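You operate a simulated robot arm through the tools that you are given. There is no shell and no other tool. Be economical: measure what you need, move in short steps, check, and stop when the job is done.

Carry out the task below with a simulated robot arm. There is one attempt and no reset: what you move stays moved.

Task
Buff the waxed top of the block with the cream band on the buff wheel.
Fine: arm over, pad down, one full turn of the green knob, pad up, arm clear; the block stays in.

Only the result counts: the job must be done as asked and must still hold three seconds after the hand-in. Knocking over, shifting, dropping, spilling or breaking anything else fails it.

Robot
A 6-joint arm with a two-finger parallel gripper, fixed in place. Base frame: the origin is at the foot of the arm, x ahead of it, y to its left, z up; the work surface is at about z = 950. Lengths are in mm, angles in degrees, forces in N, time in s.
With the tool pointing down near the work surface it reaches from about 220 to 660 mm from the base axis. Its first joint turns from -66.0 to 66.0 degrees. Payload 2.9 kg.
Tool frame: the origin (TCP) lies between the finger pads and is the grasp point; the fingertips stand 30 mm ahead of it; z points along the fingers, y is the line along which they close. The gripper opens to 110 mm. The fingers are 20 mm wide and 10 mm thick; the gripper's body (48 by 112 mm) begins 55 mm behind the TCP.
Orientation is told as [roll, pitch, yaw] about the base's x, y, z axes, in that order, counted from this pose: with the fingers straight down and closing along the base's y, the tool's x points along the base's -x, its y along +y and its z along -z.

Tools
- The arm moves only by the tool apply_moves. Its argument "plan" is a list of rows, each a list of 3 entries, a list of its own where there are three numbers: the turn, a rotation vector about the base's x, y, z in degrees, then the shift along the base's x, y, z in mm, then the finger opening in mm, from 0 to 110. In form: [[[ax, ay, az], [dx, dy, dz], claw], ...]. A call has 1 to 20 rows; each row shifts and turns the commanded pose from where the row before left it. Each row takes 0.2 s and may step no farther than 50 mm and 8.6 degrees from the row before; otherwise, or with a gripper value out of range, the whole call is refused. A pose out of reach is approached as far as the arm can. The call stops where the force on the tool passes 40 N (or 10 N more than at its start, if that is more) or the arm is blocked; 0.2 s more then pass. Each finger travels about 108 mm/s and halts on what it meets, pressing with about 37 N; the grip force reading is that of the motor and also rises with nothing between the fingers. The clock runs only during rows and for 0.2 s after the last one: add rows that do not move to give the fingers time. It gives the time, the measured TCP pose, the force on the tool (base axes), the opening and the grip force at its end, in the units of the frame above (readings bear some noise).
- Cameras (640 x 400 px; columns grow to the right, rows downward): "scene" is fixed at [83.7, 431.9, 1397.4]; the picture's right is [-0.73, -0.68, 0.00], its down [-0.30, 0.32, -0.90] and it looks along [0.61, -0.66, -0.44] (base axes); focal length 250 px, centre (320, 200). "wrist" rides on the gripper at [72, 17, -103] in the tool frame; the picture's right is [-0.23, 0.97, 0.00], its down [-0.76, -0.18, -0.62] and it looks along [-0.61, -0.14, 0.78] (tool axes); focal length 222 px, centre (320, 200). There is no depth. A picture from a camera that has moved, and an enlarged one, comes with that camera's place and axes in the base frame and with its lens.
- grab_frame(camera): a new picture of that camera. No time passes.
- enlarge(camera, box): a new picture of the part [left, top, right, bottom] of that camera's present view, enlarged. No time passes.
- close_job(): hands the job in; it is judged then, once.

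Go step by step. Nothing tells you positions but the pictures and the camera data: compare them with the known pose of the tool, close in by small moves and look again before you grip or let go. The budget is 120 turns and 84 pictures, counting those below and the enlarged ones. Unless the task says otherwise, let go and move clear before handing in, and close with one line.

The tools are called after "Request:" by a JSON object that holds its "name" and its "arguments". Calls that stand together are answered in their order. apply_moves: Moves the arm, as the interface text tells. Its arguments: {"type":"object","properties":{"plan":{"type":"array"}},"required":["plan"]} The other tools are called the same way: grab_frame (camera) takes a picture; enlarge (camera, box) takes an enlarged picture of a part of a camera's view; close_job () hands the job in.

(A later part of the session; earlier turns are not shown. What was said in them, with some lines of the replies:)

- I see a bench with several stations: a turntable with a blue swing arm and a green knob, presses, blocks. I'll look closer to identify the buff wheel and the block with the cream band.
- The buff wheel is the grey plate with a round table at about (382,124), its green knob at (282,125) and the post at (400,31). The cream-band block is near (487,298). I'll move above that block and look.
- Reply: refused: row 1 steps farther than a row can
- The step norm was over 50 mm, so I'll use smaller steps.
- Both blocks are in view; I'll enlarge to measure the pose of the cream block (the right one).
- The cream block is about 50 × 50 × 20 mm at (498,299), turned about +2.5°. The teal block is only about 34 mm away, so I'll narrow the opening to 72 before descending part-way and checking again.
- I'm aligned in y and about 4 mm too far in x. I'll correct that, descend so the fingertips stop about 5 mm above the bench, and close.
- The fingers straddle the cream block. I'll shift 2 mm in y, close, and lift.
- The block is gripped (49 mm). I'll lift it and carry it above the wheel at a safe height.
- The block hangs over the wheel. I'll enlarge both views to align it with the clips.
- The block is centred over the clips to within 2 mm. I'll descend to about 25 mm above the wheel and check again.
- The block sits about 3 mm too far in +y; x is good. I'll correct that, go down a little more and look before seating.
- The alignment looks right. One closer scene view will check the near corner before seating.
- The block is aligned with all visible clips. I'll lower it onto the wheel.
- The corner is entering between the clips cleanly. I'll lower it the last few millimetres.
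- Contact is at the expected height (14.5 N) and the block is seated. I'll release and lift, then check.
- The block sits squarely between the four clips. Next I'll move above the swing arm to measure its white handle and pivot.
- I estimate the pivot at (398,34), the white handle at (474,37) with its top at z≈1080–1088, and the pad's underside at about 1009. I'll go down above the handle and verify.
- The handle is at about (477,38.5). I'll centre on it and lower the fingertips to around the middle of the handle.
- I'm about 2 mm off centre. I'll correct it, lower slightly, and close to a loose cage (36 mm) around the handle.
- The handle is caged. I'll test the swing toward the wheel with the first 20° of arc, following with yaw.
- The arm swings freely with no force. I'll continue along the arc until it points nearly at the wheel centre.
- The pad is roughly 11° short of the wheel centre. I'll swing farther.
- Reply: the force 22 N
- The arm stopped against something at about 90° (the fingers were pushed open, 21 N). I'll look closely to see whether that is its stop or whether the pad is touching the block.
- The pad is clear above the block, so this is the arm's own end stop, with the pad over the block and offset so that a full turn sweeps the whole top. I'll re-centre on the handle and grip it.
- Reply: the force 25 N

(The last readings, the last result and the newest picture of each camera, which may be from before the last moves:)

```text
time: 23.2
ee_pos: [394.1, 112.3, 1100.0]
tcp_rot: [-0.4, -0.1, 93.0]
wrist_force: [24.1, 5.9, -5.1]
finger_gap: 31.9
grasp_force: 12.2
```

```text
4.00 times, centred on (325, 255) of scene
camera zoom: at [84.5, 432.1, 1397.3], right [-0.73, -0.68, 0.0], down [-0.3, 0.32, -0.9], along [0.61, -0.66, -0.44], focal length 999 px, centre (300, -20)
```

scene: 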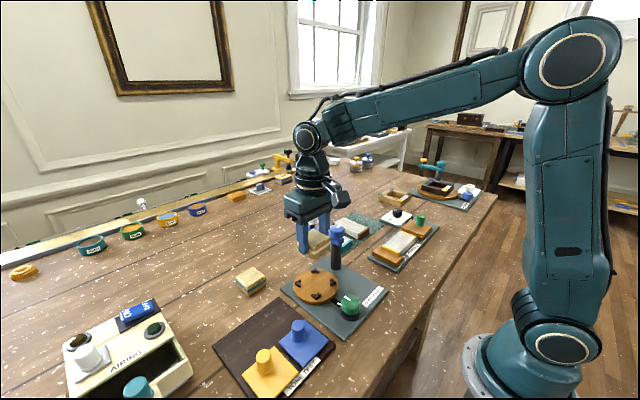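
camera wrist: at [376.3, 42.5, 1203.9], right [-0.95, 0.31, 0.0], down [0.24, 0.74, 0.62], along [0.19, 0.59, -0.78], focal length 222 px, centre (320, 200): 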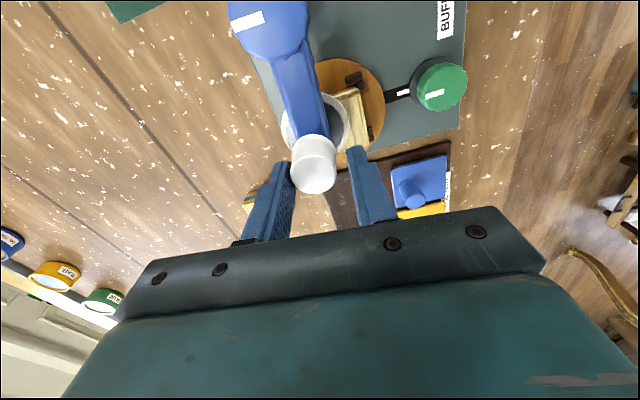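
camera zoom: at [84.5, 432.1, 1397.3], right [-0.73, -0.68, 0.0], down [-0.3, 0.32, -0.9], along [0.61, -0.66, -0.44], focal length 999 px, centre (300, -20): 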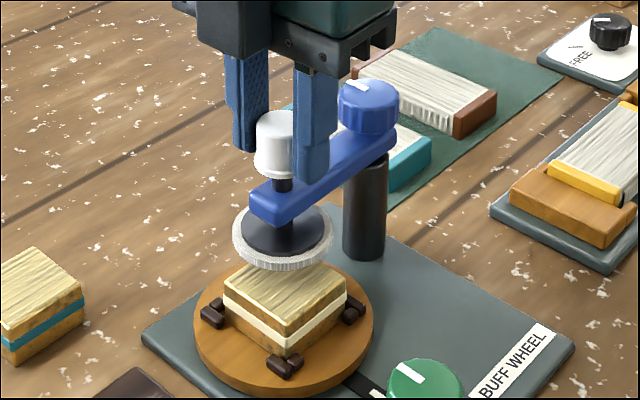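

Only the +x finger is bearing on the handle (24 N sideways). I'll shift the gripper a few mm in +x so that the grip centres.

Request:
{"name": "apply_moves", "arguments": {"plan": [[[0, 0, 0], [1.5, 0, 0], 20], [[0, 0, 0], [1.5, 0, 0], 20], [[0, 0, 0], [0, 0, 0], 20], [[0, 0, 0], [0, 0, 0], 20]]}}

Request:
{"name": "enlarge", "arguments": {"camera": "wrist", "box": [200, 0, 480, 220]}}

```text
time: 24.2
ee_pos: [395.6, 112.1, 1098.4]
tcp_rot: [-0.2, -0.1, 93.1]
wrist_force: [19.5, 7.9, -0.1]
finger_gap: 29.7
grasp_force: 9.9
```

```text
1.82 times, centred on (340, 110) of wrist
camera zoom: at [382.1, 39.5, 1203.2], right [-0.98, 0.18, 0.0], down [0.13, 0.77, 0.63], along [0.11, 0.62, -0.78], focal length 404 px, centre (284, 364)
```

zoom: 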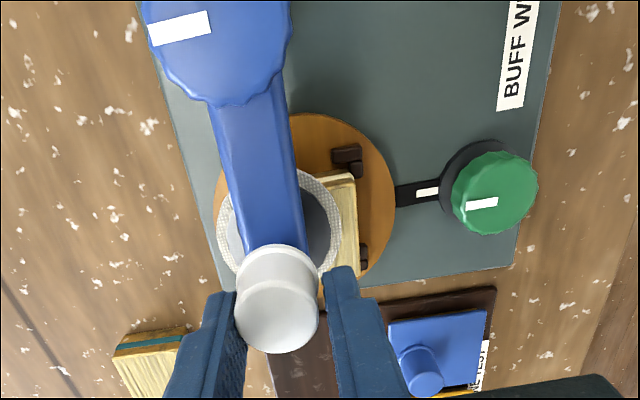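

The right finger is still not touching; I'll shift another 3 mm.

Request:
{"name": "apply_moves", "arguments": {"plan": [[[0, 0, 0], [1.5, 0, 0], 20], [[0, 0, 0], [1.5, 0, 0], 20], [[0, 0, 0], [0, 0, 0], 20], [[0, 0, 0], [0, 0, 0], 20]]}}

```text
time: 25.2
ee_pos: [397.0, 112.6, 1098.1]
tcp_rot: [0.0, -0.2, 93.1]
wrist_force: [6.9, 8.8, 0.8]
finger_gap: 26.5
grasp_force: 44.9
```

Both fingers now grip the handle (26.5 mm) at about (397,112). I'll push the pad down in small steps.

Request:
{"name": "apply_moves", "arguments": {"plan": [[[0, 0, 0], [0, 0, -2], 20], [[0, 0, 0], [0, 0, -2], 20], [[0, 0, 0], [0, 0, -2], 20], [[0, 0, 0], [0, 0, 0], 20]]}}

Request:
{"name": "enlarge", "arguments": {"camera": "scene", "box": [285, 215, 365, 305]}}

```text
time: 26.2
ee_pos: [396.9, 112.2, 1093.3]
tcp_rot: [0.0, 0.0, 93.0]
wrist_force: [1.4, 4.9, -0.7]
finger_gap: 26.3
grasp_force: 45.1
```

```text
4.44 times, centred on (325, 260) of scene
camera zoom: at [83.7, 432.1, 1397.3], right [-0.73, -0.68, 0.0], down [-0.3, 0.32, -0.9], along [0.61, -0.66, -0.44], focal length 1110 px, centre (298, -67)
```

zoom: 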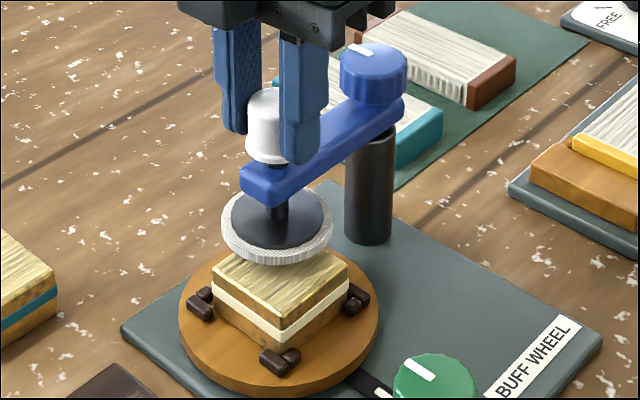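

The spindle slides down smoothly. I'll continue until contact.

Request:
{"name": "apply_moves", "arguments": {"plan": [[[0, 0, 0], [0, 0, -2], 20], [[0, 0, 0], [0, 0, -2], 20], [[0, 0, 0], [0, 0, -2], 20], [[0, 0, 0], [0, 0, 0], 20]]}}

Request:
{"name": "enlarge", "arguments": {"camera": "scene", "box": [285, 215, 365, 305]}}

```text
time: 27.2
ee_pos: [395.3, 111.8, 1087.0]
tcp_rot: [-0.1, 0.0, 93.0]
wrist_force: [3.9, -1.8, -1.7]
finger_gap: 26.4
grasp_force: 44.6
```

```text
4.44 times, centred on (325, 260) of scene
camera zoom: at [83.8, 431.9, 1397.4], right [-0.73, -0.68, 0.0], down [-0.3, 0.32, -0.9], along [0.61, -0.66, -0.44], focal length 1110 px, centre (298, -67)
```

zoom: 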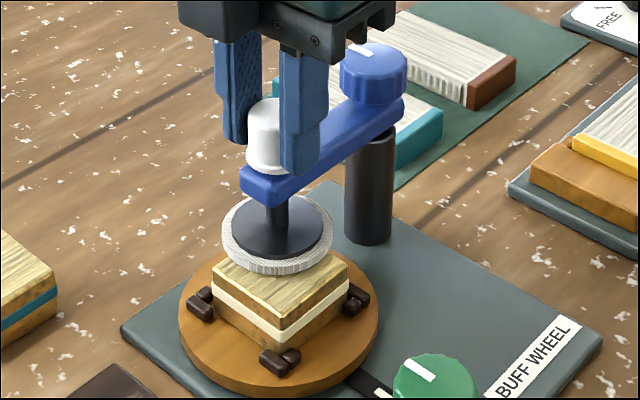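

The pad is almost at the block. I'll do a few more 1 mm steps, watching the force.

Request:
{"name": "apply_moves", "arguments": {"plan": [[[0, 0, 0], [0, 0, -1.5], 20], [[0, 0, 0], [0, 0, -1.5], 20], [[0, 0, 0], [0, 0, -1], 20], [[0, 0, 0], [0, 0, 0], 20]]}}

Request:
{"name": "enlarge", "arguments": {"camera": "scene", "box": [295, 225, 355, 295]}}

```text
time: 28.2
ee_pos: [396.4, 112.0, 1086.3]
tcp_rot: [-0.3, -0.2, 93.0]
wrist_force: [-3.4, -0.9, 37.0]
finger_gap: 26.4
grasp_force: 44.9
```

```text
5.71 times, centred on (325, 260) of scene
camera zoom: at [83.1, 431.8, 1397.5], right [-0.73, -0.68, 0.0], down [-0.3, 0.32, -0.9], along [0.61, -0.66, -0.44], focal length 1426 px, centre (291, -143)
```

zoom: 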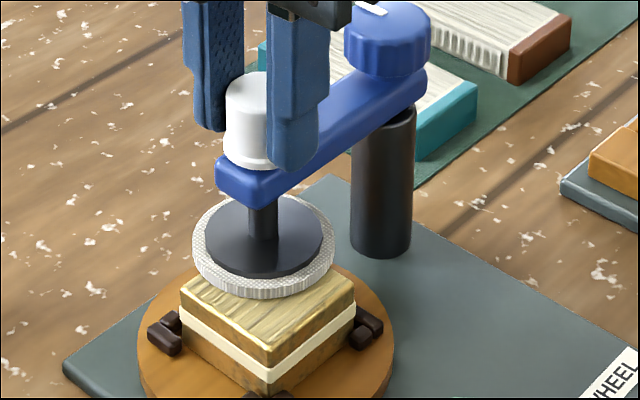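

Firm contact at 37 N, consistent with the pad resting on the block. I'll relieve the force, release, and see whether the pad stays down.

Request:
{"name": "apply_moves", "arguments": {"plan": [[[0, 0, 0], [0, 0, 3], 20], [[0, 0, 0], [0, 0, 0], 30], [[0, 0, 0], [0, 0, 0], 40], [[0, 0, 0], [0, 0, 0], 40], [[0, 0, 0], [0, 0, 30], 40], [[0, 0, 0], [0, 0, 40], 40], [[0, 0, 0], [0, 0, 0], 40]]}}

Request:
{"name": "enlarge", "arguments": {"camera": "scene", "box": [285, 205, 365, 305]}}

```text
time: 29.8
ee_pos: [397.1, 111.5, 1158.3]
tcp_rot: [-0.1, -0.1, 92.9]
wrist_force: [-0.8, -0.2, 0.4]
finger_gap: 40.0
grasp_force: 0.1
```

```text
4.00 times, centred on (325, 255) of scene
camera zoom: at [83.6, 431.9, 1397.4], right [-0.73, -0.68, 0.0], down [-0.3, 0.32, -0.9], along [0.61, -0.66, -0.44], focal length 999 px, centre (300, -20)
```

zoom: 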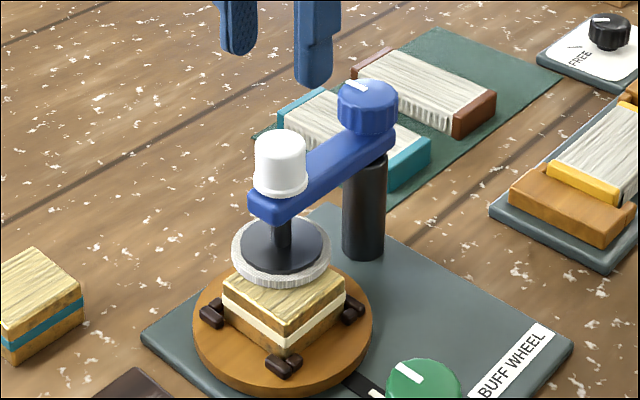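

The pad stays down on the block on its own. Next is the green knob: I estimate its top at (286,119,985) with a diameter of about 38. I'll move above it with yaw still about 93° so I can do two half-turn strokes.

Request:
{"name": "apply_moves", "arguments": {"plan": [[[0, 0, 0], [-30, 2, 0], 64], [[0, 0, 0], [-40, 2, 0], 64], [[0, 0, 0], [-41, 3.5, 0], 64], [[0, 0, 0], [0, 0, -40], 64], [[0, 0, 0], [0, 0, -30], 64], [[0, 0, 0], [0, 0, 0], 64]]}}

Request:
{"name": "grab_frame", "arguments": {"camera": "wrist"}}

Request:
{"name": "enlarge", "arguments": {"camera": "scene", "box": [290, 230, 410, 340]}}

```text
time: 31.2
ee_pos: [285.3, 120.3, 1088.7]
tcp_rot: [-0.1, -0.1, 93.0]
wrist_force: [-0.2, -0.5, -0.1]
finger_gap: 64.1
grasp_force: 0.1
```

```text
30 pictures are left
camera wrist: at [273.4, 47.6, 1192.2], right [-0.98, 0.18, 0.0], down [0.14, 0.77, 0.62], along [0.11, 0.61, -0.78], focal length 222 px, centre (320, 200)
```

wrist: 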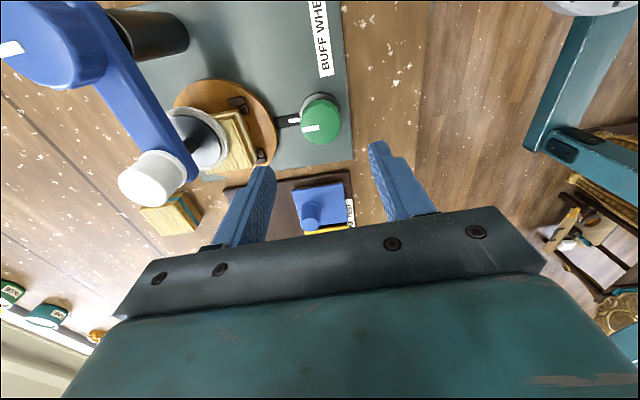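

```text
3.64 times, centred on (350, 285) of scene
camera zoom: at [83.6, 431.9, 1397.4], right [-0.73, -0.68, 0.0], down [-0.3, 0.32, -0.9], along [0.61, -0.66, -0.44], focal length 908 px, centre (211, -109)
```

zoom: 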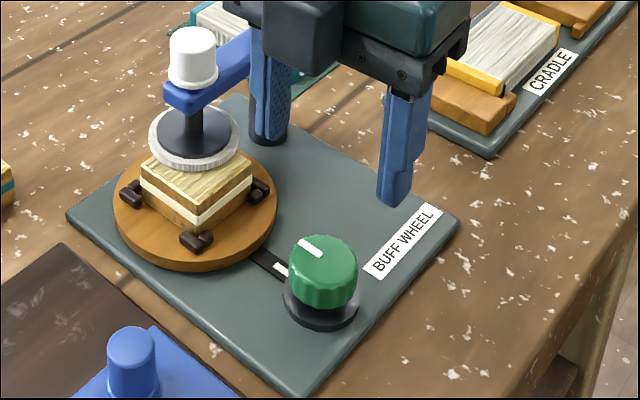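

The knob is centred near (285,118). I'll descend and grip it.

Request:
{"name": "apply_moves", "arguments": {"plan": [[[0, 0, 0], [-0.5, -2, -40], 56], [[0, 0, 0], [0, 0, -30], 56], [[0, 0, 0], [0, 0, -14], 56], [[0, 0, 0], [0, 0, 0], 56]]}}

Request:
{"name": "enlarge", "arguments": {"camera": "wrist", "box": [220, 60, 420, 230]}}

Request:
{"name": "enlarge", "arguments": {"camera": "scene", "box": [310, 250, 400, 340]}}

```text
time: 32.2
ee_pos: [286.2, 118.4, 1004.9]
tcp_rot: [0.0, -0.1, 92.9]
wrist_force: [0.1, -0.4, 0.4]
finger_gap: 55.8
grasp_force: 0.0
```

```text
2.35 times, centred on (320, 145) of wrist
camera zoom: at [273.3, 45.8, 1109.2], right [-0.98, 0.18, 0.0], down [0.14, 0.77, 0.62], along [0.11, 0.61, -0.78], focal length 523 px, centre (320, 329)
```

zoom: 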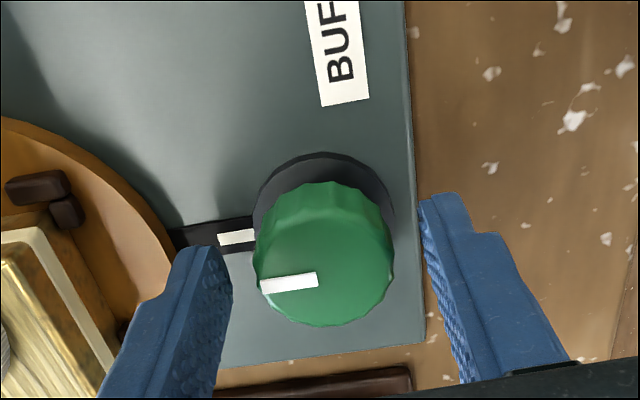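

```text
4.44 times, centred on (355, 295) of scene
camera zoom: at [83.7, 431.9, 1397.4], right [-0.73, -0.68, 0.0], down [-0.3, 0.32, -0.9], along [0.61, -0.66, -0.44], focal length 1110 px, centre (164, -222)
```

zoom: 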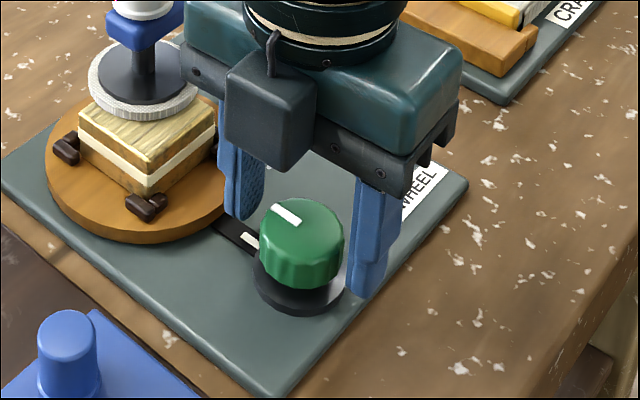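

Well centred. I'll lower 4 mm, shift 2 mm in y and close on the knob.

Request:
{"name": "apply_moves", "arguments": {"plan": [[[0, 0, 0], [-0.5, 2, -4], 56], [[0, 0, 0], [0, 0, 0], 46], [[0, 0, 0], [0, 0, 0], 34], [[0, 0, 0], [0, 0, 0], 26], [[0, 0, 0], [0, 0, 0], 26], [[0, 0, 0], [0, 0, 0], 26]]}}

```text
time: 33.6
ee_pos: [285.0, 120.4, 1001.4]
tcp_rot: [0.0, -0.1, 93.0]
wrist_force: [0.8, -0.4, -4.1]
finger_gap: 37.2
grasp_force: 44.9
```

Gripped at 37 mm. First a small test turn of −24°, checking force and picture.

Request:
{"name": "apply_moves", "arguments": {"plan": [[[0, 0, -8], [0, 0, 0], 26], [[0, 0, -8], [0, 0, 0], 26], [[0, 0, -8], [0, 0, 0], 26], [[0, 0, 0], [0, 0, 0], 26]]}}

Request:
{"name": "enlarge", "arguments": {"camera": "scene", "box": [290, 220, 400, 340]}}

```text
time: 34.6
ee_pos: [285.2, 119.6, 1000.8]
tcp_rot: [-0.1, -0.2, 68.9]
wrist_force: [-11.7, -3.6, 36.6]
finger_gap: 37.7
grasp_force: 45.6
```

```text
3.33 times, centred on (345, 280) of scene
camera zoom: at [83.0, 431.7, 1397.5], right [-0.73, -0.68, 0.0], down [-0.3, 0.32, -0.9], along [0.61, -0.66, -0.44], focal length 832 px, centre (237, -67)
```

zoom: 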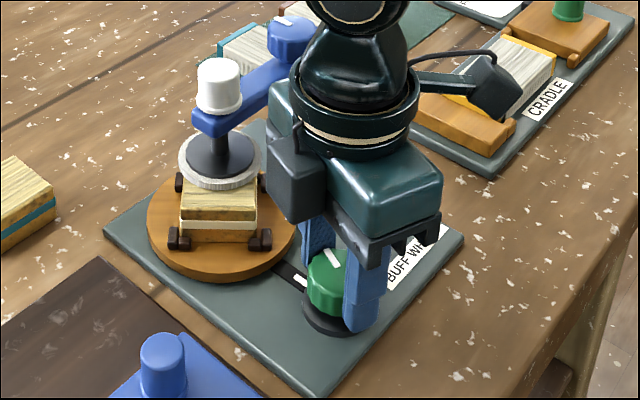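

The knob and wheel turn together, but an upward force of 37 N has built up. I'll raise 1.5 mm and see whether it relieves.

Request:
{"name": "apply_moves", "arguments": {"plan": [[[0, 0, 0], [0, 0, 1.5], 26], [[0, 0, 0], [0, 0, 0], 26]]}}

Request:
{"name": "enlarge", "arguments": {"camera": "wrist", "box": [200, 20, 420, 230]}}

```text
time: 35.2
ee_pos: [284.8, 119.6, 999.7]
tcp_rot: [0.2, 0.0, 69.0]
wrist_force: [-2.2, -1.9, -8.8]
finger_gap: 37.4
grasp_force: 45.4
```

```text
1.90 times, centred on (310, 125) of wrist
camera zoom: at [244.2, 59.7, 1104.1], right [-0.83, 0.56, 0.0], down [0.44, 0.65, 0.62], along [0.35, 0.52, -0.78], focal length 423 px, centre (339, 343)
```

zoom: 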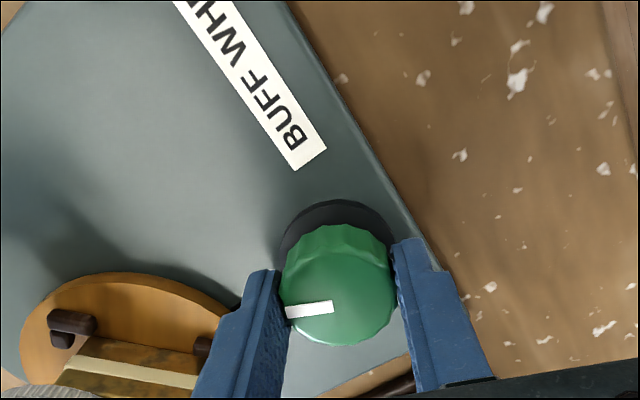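

Relieved; the knob's mark stays aligned with the finger, so there's no slip. I'll continue turning clockwise.

Request:
{"name": "apply_moves", "arguments": {"plan": [[[0, 0, -6], [0, 0, 0], 26], [[0, 0, -6], [0, 0, 0], 26], [[0, 0, -6], [0, 0, 0], 26], [[0, 0, -6], [0, 0, 0], 26], [[0, 0, 0], [0, 0, 0], 26]]}}

```text
time: 36.4
ee_pos: [285.4, 121.4, 999.5]
tcp_rot: [0.0, 0.0, 44.9]
wrist_force: [2.4, 6.3, -35.9]
finger_gap: 37.5
grasp_force: 45.5
```

The vertical force has drifted to −36 N (arm position error against the rigid grip). I'll lower 1 mm to relieve it, then continue in shorter batches.

Request:
{"name": "apply_moves", "arguments": {"plan": [[[0, 0, 0], [0, 0, -1.2], 26], [[0, 0, 0], [0, 0, 0], 26]]}}

```text
time: 37.0
ee_pos: [285.7, 120.6, 999.7]
tcp_rot: [-0.1, -0.1, 45.0]
wrist_force: [-3.3, 5.2, -4.7]
finger_gap: 37.8
grasp_force: 45.4
```

Request:
{"name": "apply_moves", "arguments": {"plan": [[[0, 0, -6], [0, 0, 0], 26], [[0, 0, -6], [0, 0, 0], 26], [[0, 0, -6], [0, 0, 0], 26], [[0, 0, -6], [0, 0, 0], 26], [[0, 0, 0], [0, 0, 0], 26]]}}

```text
time: 38.2
ee_pos: [285.4, 119.5, 1000.3]
tcp_rot: [0.1, 0.0, 20.9]
wrist_force: [-13.7, 4.0, 25.8]
finger_gap: 37.6
grasp_force: 45.2
```

It is turning well. I'll make small compensations and go on.

Request:
{"name": "apply_moves", "arguments": {"plan": [[[0, 0, 0], [-0.5, 0, 0.9], 26], [[0, 0, -6], [0, 0, 0], 26], [[0, 0, -6], [0, 0, 0], 26], [[0, 0, -6], [0, 0, 0], 26], [[0, 0, 0], [0, 0, 0], 26]]}}

Request:
{"name": "enlarge", "arguments": {"camera": "scene", "box": [290, 220, 400, 340]}}

```text
time: 39.4
ee_pos: [284.8, 119.4, 1000.4]
tcp_rot: [0.1, -0.1, 2.9]
wrist_force: [-1.4, 7.7, -8.0]
finger_gap: 37.7
grasp_force: 45.1
```

```text
3.33 times, centred on (345, 280) of scene
camera zoom: at [83.7, 432.2, 1397.3], right [-0.73, -0.68, 0.0], down [-0.3, 0.32, -0.9], along [0.61, -0.66, -0.44], focal length 832 px, centre (237, -67)
```

zoom: 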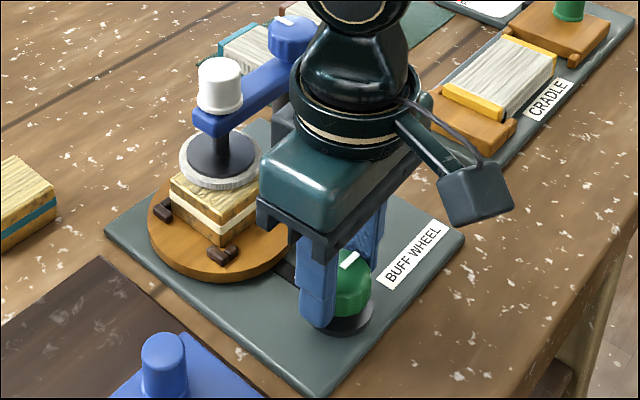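

A quarter turn is done and all is fine. Continuing.

Request:
{"name": "apply_moves", "arguments": {"plan": [[[0, 0, -6], [0, 0, 0], 26], [[0, 0, -6], [0, 0, 0], 26], [[0, 0, -6], [0, 0, 0], 26], [[0, 0, -6], [0, 0, 0], 26], [[0, 0, -6], [0, 0, 0], 26], [[0, 0, 0], [0, 0, 0], 26]]}}

```text
time: 40.8
ee_pos: [285.7, 119.7, 1000.8]
tcp_rot: [0.1, -0.1, -27.0]
wrist_force: [10.4, 6.6, -2.7]
finger_gap: 37.4
grasp_force: 44.8
```

Request:
{"name": "apply_moves", "arguments": {"plan": [[[0, 0, -6], [0, 0, 0], 26], [[0, 0, -6], [0, 0, 0], 26], [[0, 0, -6], [0, 0, 0], 26], [[0, 0, -6], [0, 0, 0], 26], [[0, 0, -6], [0, 0, 0], 26], [[0, 0, 0], [0, 0, 0], 26]]}}

```text
time: 42.2
ee_pos: [284.6, 120.1, 1000.2]
tcp_rot: [0.0, -0.2, -57.2]
wrist_force: [6.7, -1.8, 17.5]
finger_gap: 37.2
grasp_force: 44.6
```

Request:
{"name": "apply_moves", "arguments": {"plan": [[[0, 0, 0], [0, 0, 0.5], 26], [[0, 0, -6], [0, 0, 0], 26], [[0, 0, -6], [0, 0, 0], 26], [[0, 0, -6], [0, 0, 0], 26], [[0, 0, -6], [0, 0, 0], 26], [[0, 0, -6], [0, 0, 0], 26], [[0, 0, 0], [0, 0, 0], 26]]}}

Request:
{"name": "enlarge", "arguments": {"camera": "wrist", "box": [200, 20, 420, 230]}}

Request:
{"name": "enlarge", "arguments": {"camera": "scene", "box": [290, 220, 400, 340]}}

```text
time: 43.8
ee_pos: [285.7, 120.0, 1000.3]
tcp_rot: [0.0, -0.1, -87.1]
wrist_force: [18.9, 0.0, -28.1]
finger_gap: 37.9
grasp_force: 45.2
```

```text
1.90 times, centred on (310, 125) of wrist
camera zoom: at [299.0, 194.1, 1104.1], right [0.98, -0.18, 0.0], down [-0.14, -0.77, 0.62], along [-0.11, -0.61, -0.78], focal length 423 px, centre (339, 343)
```

zoom: 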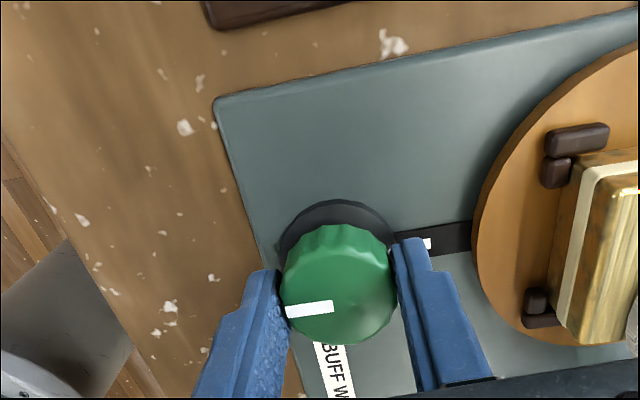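

```text
3.33 times, centred on (345, 280) of scene
camera zoom: at [84.4, 432.0, 1397.3], right [-0.73, -0.68, 0.0], down [-0.3, 0.32, -0.9], along [0.61, -0.66, -0.44], focal length 832 px, centre (237, -67)
```

zoom: 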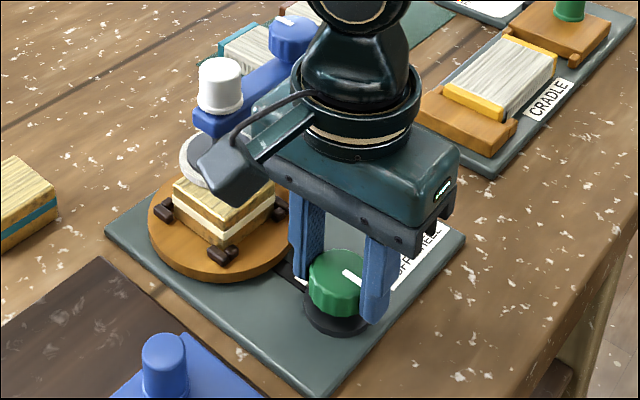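

Half a turn is done: the mark points opposite the index. I'll release, raise, turn back 180° and regrip for the second half.

Request:
{"name": "apply_moves", "arguments": {"plan": [[[0, 0, 0], [0, 0, -0.8], 26], [[0, 0, 0], [0, 0, 0], 36], [[0, 0, 0], [0, 0, 0], 46], [[0, 0, 0], [0, 0, 0], 56], [[0, 0, 0], [0, 0, 25], 56], [[0, 0, 8.5], [0, 0, 0], 56], [[0, 0, 8.5], [0, 0, 0], 56], [[0, 0, 8.5], [0, 0, 0], 56], [[0, 0, 8.5], [0, 0, 0], 56], [[0, 0, 8.5], [0, 0, 0], 56], [[0, 0, 8.5], [0, 0, 0], 56], [[0, 0, 8.5], [0, 0, 0], 56], [[0, 0, 8.5], [0, 0, 0], 56], [[0, 0, 8.5], [0, 0, 0], 56], [[0, 0, 8.5], [0, 0, 0], 56], [[0, 0, 0], [0, 0, 0], 56]]}}

Request:
{"name": "apply_moves", "arguments": {"plan": [[[0, 0, 8.5], [0, 0, 0], 56], [[0, 0, 8.5], [0, 0, 0], 56], [[0, 0, 8.5], [0, 0, 0], 56], [[0, 0, 8.5], [0, 0, 0], 56], [[0, 0, 8.5], [0, 0, 0], 56], [[0, 0, 8.5], [0, 0, 0], 56], [[0, 0, 8.5], [0, 0, 0], 56], [[0, 0, 8.5], [0, 0, 0], 56], [[0, 0, 8.5], [0, 0, 0], 56], [[0, 0, 8.5], [0, 0, 0], 56], [[0, 0, 8.5], [0, 0, 0], 56], [[0, 0, 0], [0, 0, 0], 56]]}}

Request:
{"name": "enlarge", "arguments": {"camera": "wrist", "box": [200, 20, 420, 230]}}

```text
time: 47.2
ee_pos: [283.9, 120.6, 1024.6]
tcp_rot: [-0.1, -0.1, -1.9]
wrist_force: [0.6, -1.3, 0.3]
finger_gap: 55.9
grasp_force: 0.0
```

```text
time: 49.8
ee_pos: [284.5, 119.3, 1025.0]
tcp_rot: [0.0, -0.1, 91.6]
wrist_force: [-0.3, 1.1, 0.3]
finger_gap: 55.9
grasp_force: 0.1
```

```text
1.90 times, centred on (310, 125) of wrist
camera zoom: at [270.6, 48.1, 1128.5], right [-0.98, 0.2, 0.0], down [0.16, 0.77, 0.62], along [0.12, 0.61, -0.78], focal length 423 px, centre (339, 343)
```

zoom: 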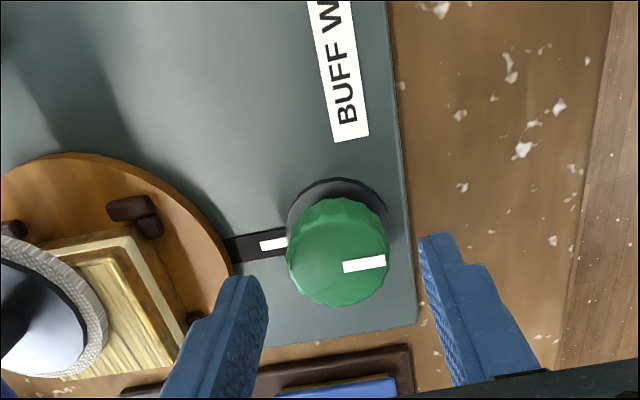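

The knob held its half-turn position. I'll go down, regrip and start the second half.

Request:
{"name": "apply_moves", "arguments": {"plan": [[[0, 0, 1.4], [0.5, 0.5, -15], 56], [[0, 0, 0], [0, 0, -9.5], 56], [[0, 0, 0], [0, 0, 0], 46], [[0, 0, 0], [0, 0, 0], 34], [[0, 0, 0], [0, 0, 0], 26], [[0, 0, 0], [0, 0, 0], 26], [[0, 0, 0], [0, 0, 0], 26]]}}

Request:
{"name": "apply_moves", "arguments": {"plan": [[[0, 0, -6], [0, 0, 0], 26], [[0, 0, -6], [0, 0, 0], 26], [[0, 0, -6], [0, 0, 0], 26], [[0, 0, 0], [0, 0, 0], 26]]}}

```text
time: 51.4
ee_pos: [285.6, 119.9, 999.9]
tcp_rot: [-0.1, -0.1, 92.9]
wrist_force: [5.4, -0.3, -8.2]
finger_gap: 37.5
grasp_force: 44.5
```

```text
time: 52.4
ee_pos: [285.7, 120.6, 999.1]
tcp_rot: [0.1, 0.1, 74.8]
wrist_force: [12.2, 3.1, -37.1]
finger_gap: 37.6
grasp_force: 45.1
```

Turning well; I'll relieve the −37 N vertical load and go on.

Request:
{"name": "apply_moves", "arguments": {"plan": [[[0, 0, 0], [0, 0, -1.0], 26], [[0, 0, -6], [0, 0, 0], 26], [[0, 0, -6], [0, 0, 0], 26], [[0, 0, -6], [0, 0, 0], 26], [[0, 0, 0], [0, 0, 0], 26]]}}

```text
time: 53.6
ee_pos: [285.6, 120.4, 999.5]
tcp_rot: [-0.1, -0.1, 56.8]
wrist_force: [-10.1, 4.1, 13.2]
finger_gap: 37.6
grasp_force: 45.2
```

Request:
{"name": "apply_moves", "arguments": {"plan": [[[0, 0, 0], [0, 0, 0.4], 26], [[0, 0, -6], [0, 0, 0], 26], [[0, 0, -6], [0, 0, 0], 26], [[0, 0, -6], [0, 0, 0], 26], [[0, 0, -6], [0, 0, 0], 26], [[0, 0, 0], [0, 0, 0], 26]]}}

```text
time: 55.0
ee_pos: [286.3, 119.6, 1001.9]
tcp_rot: [0.0, -0.1, 32.8]
wrist_force: [0.0, 2.0, 3.0]
finger_gap: 37.5
grasp_force: 45.5
```

Request:
{"name": "apply_moves", "arguments": {"plan": [[[0, 0, -6], [0, 0, 0], 26], [[0, 0, -6], [0, 0, 0], 26], [[0, 0, -6], [0, 0, 0], 26], [[0, 0, -6], [0, 0, 0], 26], [[0, 0, 0], [0, 0, 0], 26]]}}

```text
time: 56.2
ee_pos: [286.0, 119.3, 999.1]
tcp_rot: [0.0, -0.2, 8.8]
wrist_force: [9.4, 7.4, -17.7]
finger_gap: 37.4
grasp_force: 44.9
```

Request:
{"name": "apply_moves", "arguments": {"plan": [[[0, 0, 0], [0, 0, -0.5], 26], [[0, 0, -6], [0, 0, 0], 26], [[0, 0, -6], [0, 0, 0], 26], [[0, 0, -6], [0, 0, 0], 26], [[0, 0, -6], [0, 0, 0], 26], [[0, 0, 0], [0, 0, 0], 26]]}}

```text
time: 57.6
ee_pos: [286.4, 120.4, 999.8]
tcp_rot: [0.1, -0.2, -15.2]
wrist_force: [6.5, 3.5, 22.6]
finger_gap: 37.6
grasp_force: 45.1
```

Request:
{"name": "apply_moves", "arguments": {"plan": [[[0, 0, 0], [0, 0, 0.7], 26], [[0, 0, -6], [0, 0, 0], 26], [[0, 0, -6], [0, 0, 0], 26], [[0, 0, -6], [0, 0, 0], 26], [[0, 0, -6], [0, 0, 0], 26], [[0, 0, 0], [0, 0, 0], 26]]}}

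```text
time: 59.0
ee_pos: [285.5, 120.2, 1000.8]
tcp_rot: [-0.1, -0.1, -39.2]
wrist_force: [10.0, -7.0, -5.6]
finger_gap: 37.5
grasp_force: 45.5
```

Request:
{"name": "apply_moves", "arguments": {"plan": [[[0, 0, -6], [0, 0, 0], 26], [[0, 0, -6], [0, 0, 0], 26], [[0, 0, -6], [0, 0, 0], 26], [[0, 0, -6], [0, 0, 0], 26], [[0, 0, 0], [0, 0, 0], 26]]}}

```text
time: 60.2
ee_pos: [285.5, 119.5, 999.4]
tcp_rot: [-0.2, -0.1, -63.2]
wrist_force: [4.2, -12.5, -3.6]
finger_gap: 37.8
grasp_force: 44.7
```

Last stretch of the full turn.

Request:
{"name": "apply_moves", "arguments": {"plan": [[[0, 0, -6], [0, 0, 0], 26], [[0, 0, -6], [0, 0, 0], 26], [[0, 0, -6], [0, 0, 0], 26], [[0, 0, -6], [0, 0, 0], 26], [[0, 0, -2], [0, 0, 0], 26], [[0, 0, 0], [0, 0, 0], 26]]}}

Request:
{"name": "enlarge", "arguments": {"camera": "wrist", "box": [240, 40, 420, 230]}}

Request:
{"name": "enlarge", "arguments": {"camera": "scene", "box": [290, 220, 400, 340]}}

```text
time: 61.6
ee_pos: [285.3, 118.7, 999.7]
tcp_rot: [-0.1, -0.1, -89.2]
wrist_force: [-1.2, -7.9, -6.1]
finger_gap: 37.7
grasp_force: 45.1
```

```text
2.11 times, centred on (330, 135) of wrist
camera zoom: at [301.7, 193.3, 1103.7], right [0.98, -0.21, 0.0], down [-0.17, -0.76, 0.62], along [-0.13, -0.61, -0.78], focal length 468 px, centre (299, 337)
```

zoom: 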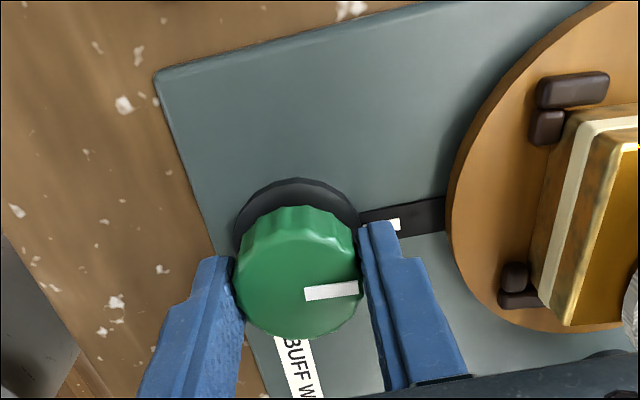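

```text
3.33 times, centred on (345, 280) of scene
camera zoom: at [83.7, 431.7, 1397.5], right [-0.73, -0.68, 0.0], down [-0.3, 0.32, -0.9], along [0.61, -0.66, -0.44], focal length 832 px, centre (237, -67)
```

zoom: 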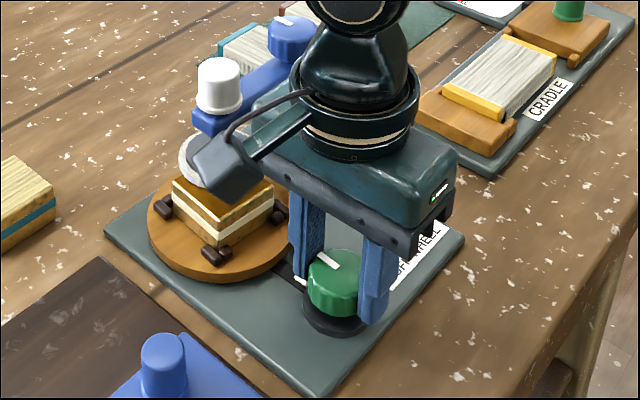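

The full turn is complete: the mark is back at the index, and the block's top now looks smooth and golden. I'll release, rise, and rotate back over the white handle.

Request:
{"name": "apply_moves", "arguments": {"plan": [[[0, 0, 0], [0, 0, 0], 36], [[0, 0, 0], [0, 0, 0], 46], [[0, 0, 0], [0, 0, 0], 56], [[0, 0, 0], [0, 0, 40], 56], [[0, 0, 0], [0, 0, 48], 56], [[0, 0, 0], [0, 0, 48], 56], [[0, 0, 0], [0, 0, 24], 56], [[0, 0, 8.5], [0, 0, 0], 56], [[0, 0, 8.5], [0, 0, 0], 56], [[0, 0, 8.5], [0, 0, 0], 56], [[0, 0, 8.5], [0, 0, 0], 56], [[0, 0, 8.5], [0, 0, 0], 56], [[0, 0, 8.5], [0, 0, 0], 56], [[0, 0, 8.5], [0, 0, 0], 56], [[0, 0, 8.5], [0, 0, 0], 56], [[0, 0, 8.5], [0, 0, 0], 56], [[0, 0, 8.5], [0, 0, 0], 56]]}}

Request:
{"name": "apply_moves", "arguments": {"plan": [[[0, 0, 8.5], [10, -0.5, 0], 56], [[0, 0, 8.5], [10, -0.5, 0], 56], [[0, 0, 8.5], [10, -0.5, 0], 56], [[0, 0, 8.5], [10, -0.5, 0], 56], [[0, 0, 8.5], [10, -0.5, 0], 56], [[0, 0, 8.5], [10, -0.5, 0], 56], [[0, 0, 8.5], [10, -1, 0], 56], [[0, 0, 8.5], [10, -1, 0], 56], [[0, 0, 8.5], [10, -1, 0], 56], [[0, 0, 8.5], [10, -1, 0], 56], [[0, 0, 8.5], [11.5, -1, 0], 56], [[0, 0, 0], [0, 0, 0], 50]]}}

Request:
{"name": "grab_frame", "arguments": {"camera": "wrist"}}

Request:
{"name": "enlarge", "arguments": {"camera": "scene", "box": [275, 205, 395, 325]}}

```text
time: 65.2
ee_pos: [286.8, 119.9, 1160.2]
tcp_rot: [-0.1, -0.1, -3.9]
wrist_force: [0.0, 1.0, 0.1]
finger_gap: 56.2
grasp_force: 0.0
```

```text
time: 67.8
ee_pos: [396.6, 112.5, 1160.7]
tcp_rot: [0.0, -0.2, 89.5]
wrist_force: [-0.1, 1.6, 0.2]
finger_gap: 50.3
grasp_force: 0.1
```

```text
18 pictures are left
camera wrist: at [379.9, 41.2, 1265.1], right [-0.97, 0.24, 0.0], down [0.18, 0.76, 0.62], along [0.15, 0.61, -0.78], focal length 222 px, centre (320, 200)
```

wrist: 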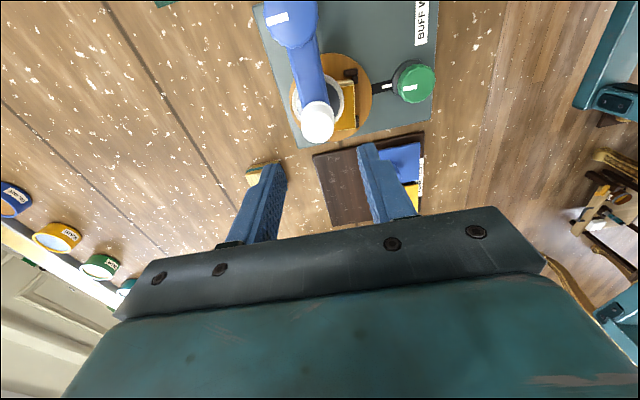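

```text
3.33 times, centred on (335, 265) of scene
camera zoom: at [83.7, 431.9, 1397.4], right [-0.73, -0.68, 0.0], down [-0.3, 0.32, -0.9], along [0.61, -0.66, -0.44], focal length 832 px, centre (270, -17)
```

zoom: 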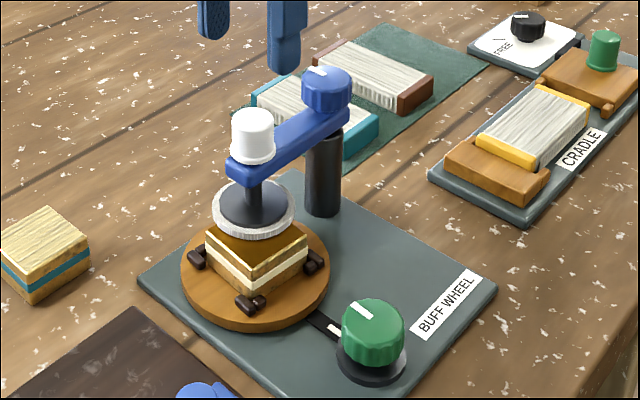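

The top is polished and the arm is unchanged. I'll descend to the same height as before, grip the handle and pull the pad up.

Request:
{"name": "apply_moves", "arguments": {"plan": [[[0, 0, 3], [0, 0, -40], 46], [[0, 0, 0], [0, 0, -20], 46], [[0, 0, 0], [0, 0, -11], 46], [[0, 0, 0], [0, 0, 0], 36], [[0, 0, 0], [0, 0, 0], 26], [[0, 0, 0], [0, 0, 0], 20], [[0, 0, 0], [0, 0, 0], 20]]}}

```text
time: 69.4
ee_pos: [396.8, 112.4, 1090.1]
tcp_rot: [0.0, 0.0, 92.4]
wrist_force: [5.6, 0.4, -1.8]
finger_gap: 26.2
grasp_force: 45.1
```

Gripped. Pulling up about 12 mm in small steps.

Request:
{"name": "apply_moves", "arguments": {"plan": [[[0, 0, 0], [0, 0, 2], 20], [[0, 0, 0], [0, 0, 2], 20], [[0, 0, 0], [0, 0, 2], 20], [[0, 0, 0], [0, 0, 2], 20], [[0, 0, 0], [0, 0, 2], 20], [[0, 0, 0], [0, 0, 1.5], 20], [[0, 0, 0], [0, 0, 0], 20]]}}

Request:
{"name": "enlarge", "arguments": {"camera": "scene", "box": [275, 205, 375, 305]}}

```text
time: 71.0
ee_pos: [397.3, 111.9, 1101.2]
tcp_rot: [-0.1, -0.1, 92.3]
wrist_force: [7.4, 0.7, 0.9]
finger_gap: 26.5
grasp_force: 44.6
```

```text
4.00 times, centred on (325, 255) of scene
camera zoom: at [83.9, 432.0, 1397.4], right [-0.73, -0.68, 0.0], down [-0.3, 0.32, -0.9], along [0.61, -0.66, -0.44], focal length 999 px, centre (300, -20)
```

zoom: 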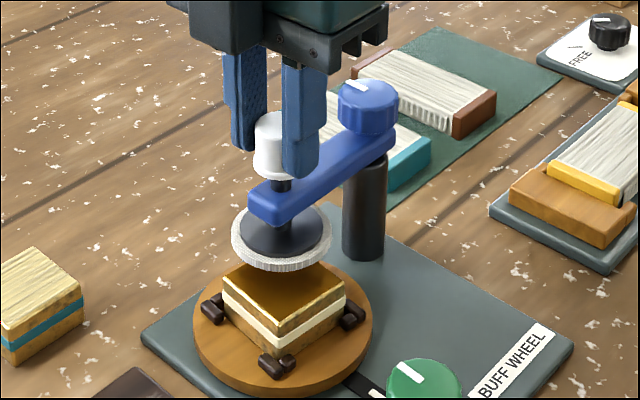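

The pad is up with a clear gap. I'll nudge it to its upper stop to make sure it is fully raised.

Request:
{"name": "apply_moves", "arguments": {"plan": [[[0, 0, 0], [0, 0, 1], 20], [[0, 0, 0], [0, 0, 1], 20], [[0, 0, 0], [0, 0, 0], 20]]}}

```text
time: 71.8
ee_pos: [396.6, 111.4, 1102.0]
tcp_rot: [-0.1, -0.1, 92.4]
wrist_force: [9.4, 5.1, -5.1]
finger_gap: 26.5
grasp_force: 44.9
```

Request:
{"name": "apply_moves", "arguments": {"plan": [[[0, 0, 0], [0, 0, 1], 20], [[0, 0, 0], [0, 0, 1], 20], [[0, 0, 0], [0, 0, 0], 20]]}}

```text
time: 72.6
ee_pos: [396.2, 111.9, 1104.0]
tcp_rot: [0.2, 0.1, 92.3]
wrist_force: [11.8, 3.9, -27.1]
finger_gap: 26.3
grasp_force: 44.9
```

The upper stop is reached. I'll loosen to the cage and swing the arm back along the arc to its original side.

Request:
{"name": "apply_moves", "arguments": {"plan": [[[0, 0, 0], [0, 0, -1.5], 20], [[0, 0, 0], [0, 0, 0], 30], [[0, 0, 0], [0, 0, -2], 36], [[0, 0, 0], [0, 0, 0], 36], [[0, 0, -5], [6.9, -0.4, 0], 36], [[0, 0, -5], [6.8, -0.9, 0], 36], [[0, 0, -5], [6.8, -1.6, 0], 36], [[0, 0, -5], [6.5, -2.1, 0], 36], [[0, 0, -5], [6.4, -2.7, 0], 36], [[0, 0, 0], [0, 0, 0], 36]]}}

Request:
{"name": "enlarge", "arguments": {"camera": "scene", "box": [275, 205, 375, 305]}}

```text
time: 74.8
ee_pos: [431.5, 104.2, 1102.0]
tcp_rot: [-0.1, -0.1, 67.3]
wrist_force: [0.1, 0.1, -0.9]
finger_gap: 36.1
grasp_force: 0.1
```

```text
4.00 times, centred on (325, 255) of scene
camera zoom: at [83.6, 431.9, 1397.4], right [-0.73, -0.68, 0.0], down [-0.3, 0.32, -0.9], along [0.61, -0.66, -0.44], focal length 999 px, centre (300, -20)
```

zoom: 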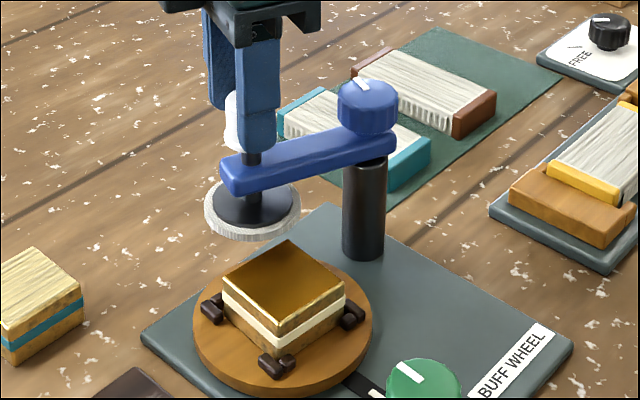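

The pad is up, the arm is swinging back, and the top is evenly polished. I'll continue the swing to the starting angle.

Request:
{"name": "apply_moves", "arguments": {"plan": [[[0, 0, -5], [6.1, -3.3, 0], 36], [[0, 0, -5], [5.8, -3.7, 0], 36], [[0, 0, -5], [5.4, -4.3, 0], 36], [[0, 0, -5], [5.1, -4.7, 0], 36], [[0, 0, -5], [4.6, -5.1, 0], 36], [[0, 0, -5], [4.2, -5.5, 0], 36], [[0, 0, -5], [3.6, -5.9, 0], 36], [[0, 0, -5], [3.2, -6.2, 0], 36], [[0, 0, -5], [2.6, -6.4, 0], 36], [[0, 0, -5], [2.0, -6.6, 0], 36], [[0, 0, -5], [1.4, -6.7, 0], 36], [[0, 0, -5], [0.9, -6.9, 0], 36], [[0, 0, -2], [0.1, -2.5, 0], 36], [[0, 0, 0], [0, 0, 0], 36]]}}

Request:
{"name": "enlarge", "arguments": {"camera": "scene", "box": [275, 185, 395, 305]}}

```text
time: 77.8
ee_pos: [474.5, 35.4, 1098.8]
tcp_rot: [0.0, 0.0, 5.3]
wrist_force: [0.6, 0.8, 0.0]
finger_gap: 36.0
grasp_force: 0.1
```

```text
3.33 times, centred on (335, 245) of scene
camera zoom: at [83.7, 431.9, 1397.4], right [-0.73, -0.68, 0.0], down [-0.3, 0.32, -0.9], along [0.61, -0.66, -0.44], focal length 832 px, centre (270, 50)
```

zoom: 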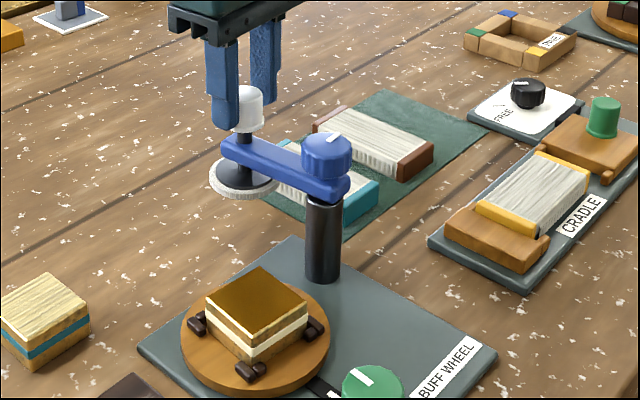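

The swing arm is back at its original position. I'll open, lift clear, and take a final look.

Request:
{"name": "apply_moves", "arguments": {"plan": [[[0, 0, 0], [0, 2, 0], 46], [[0, 0, 0], [0, 0, 0], 50], [[0, 0, 0], [0, 0, 40], 50], [[0, 0, 0], [0, 0, 45], 50], [[0, 0, 0], [0, 0, 45], 50], [[0, 0, 0], [-20, 10, 40], 80], [[0, 0, 0], [0, 0, 0], 80]]}}

Request:
{"name": "grab_frame", "arguments": {"camera": "scene"}}

Request:
{"name": "enlarge", "arguments": {"camera": "scene", "box": [275, 200, 395, 320]}}

```text
time: 79.4
ee_pos: [456.0, 46.9, 1270.9]
tcp_rot: [0.0, 0.0, 5.4]
wrist_force: [0.4, -0.9, 0.5]
finger_gap: 80.0
grasp_force: 0.1
```

```text
13 pictures are left
```

scene: 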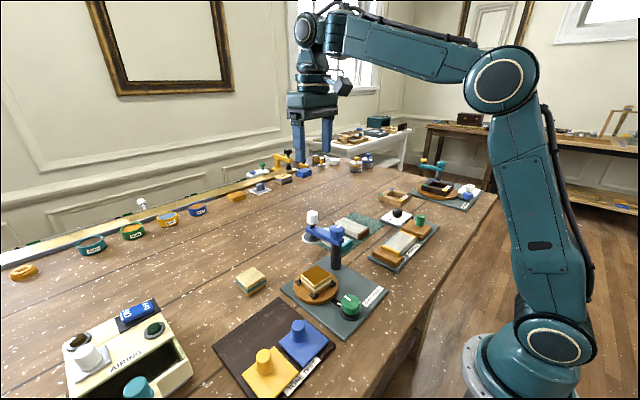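

```text
3.33 times, centred on (335, 260) of scene
camera zoom: at [83.6, 431.9, 1397.4], right [-0.73, -0.68, 0.0], down [-0.3, 0.32, -0.9], along [0.61, -0.66, -0.44], focal length 832 px, centre (270, 0)
```

zoom: 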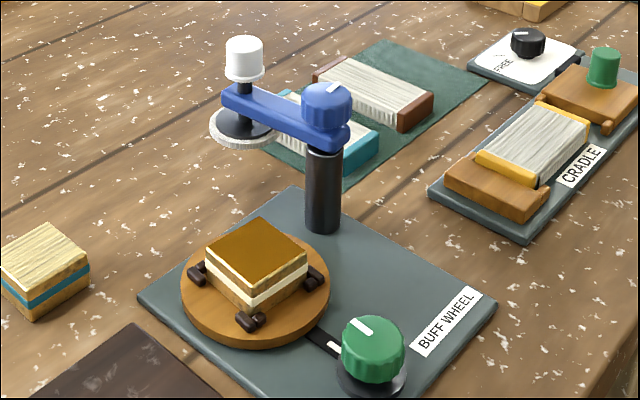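

The block with the cream band is still in the wheel with its top polished, the pad is up, the arm is clear, and the knob mark is back at its index. Everything else looks untouched, so I'm handing in.

Request:
{"name": "close_job", "arguments": {}}

```text
The job is handed in.
```

I buffed the cream-band block with one full turn of the green knob. Its top now looks smooth and golden, and the block is still in the wheel with the pad up and the arm swung clear.
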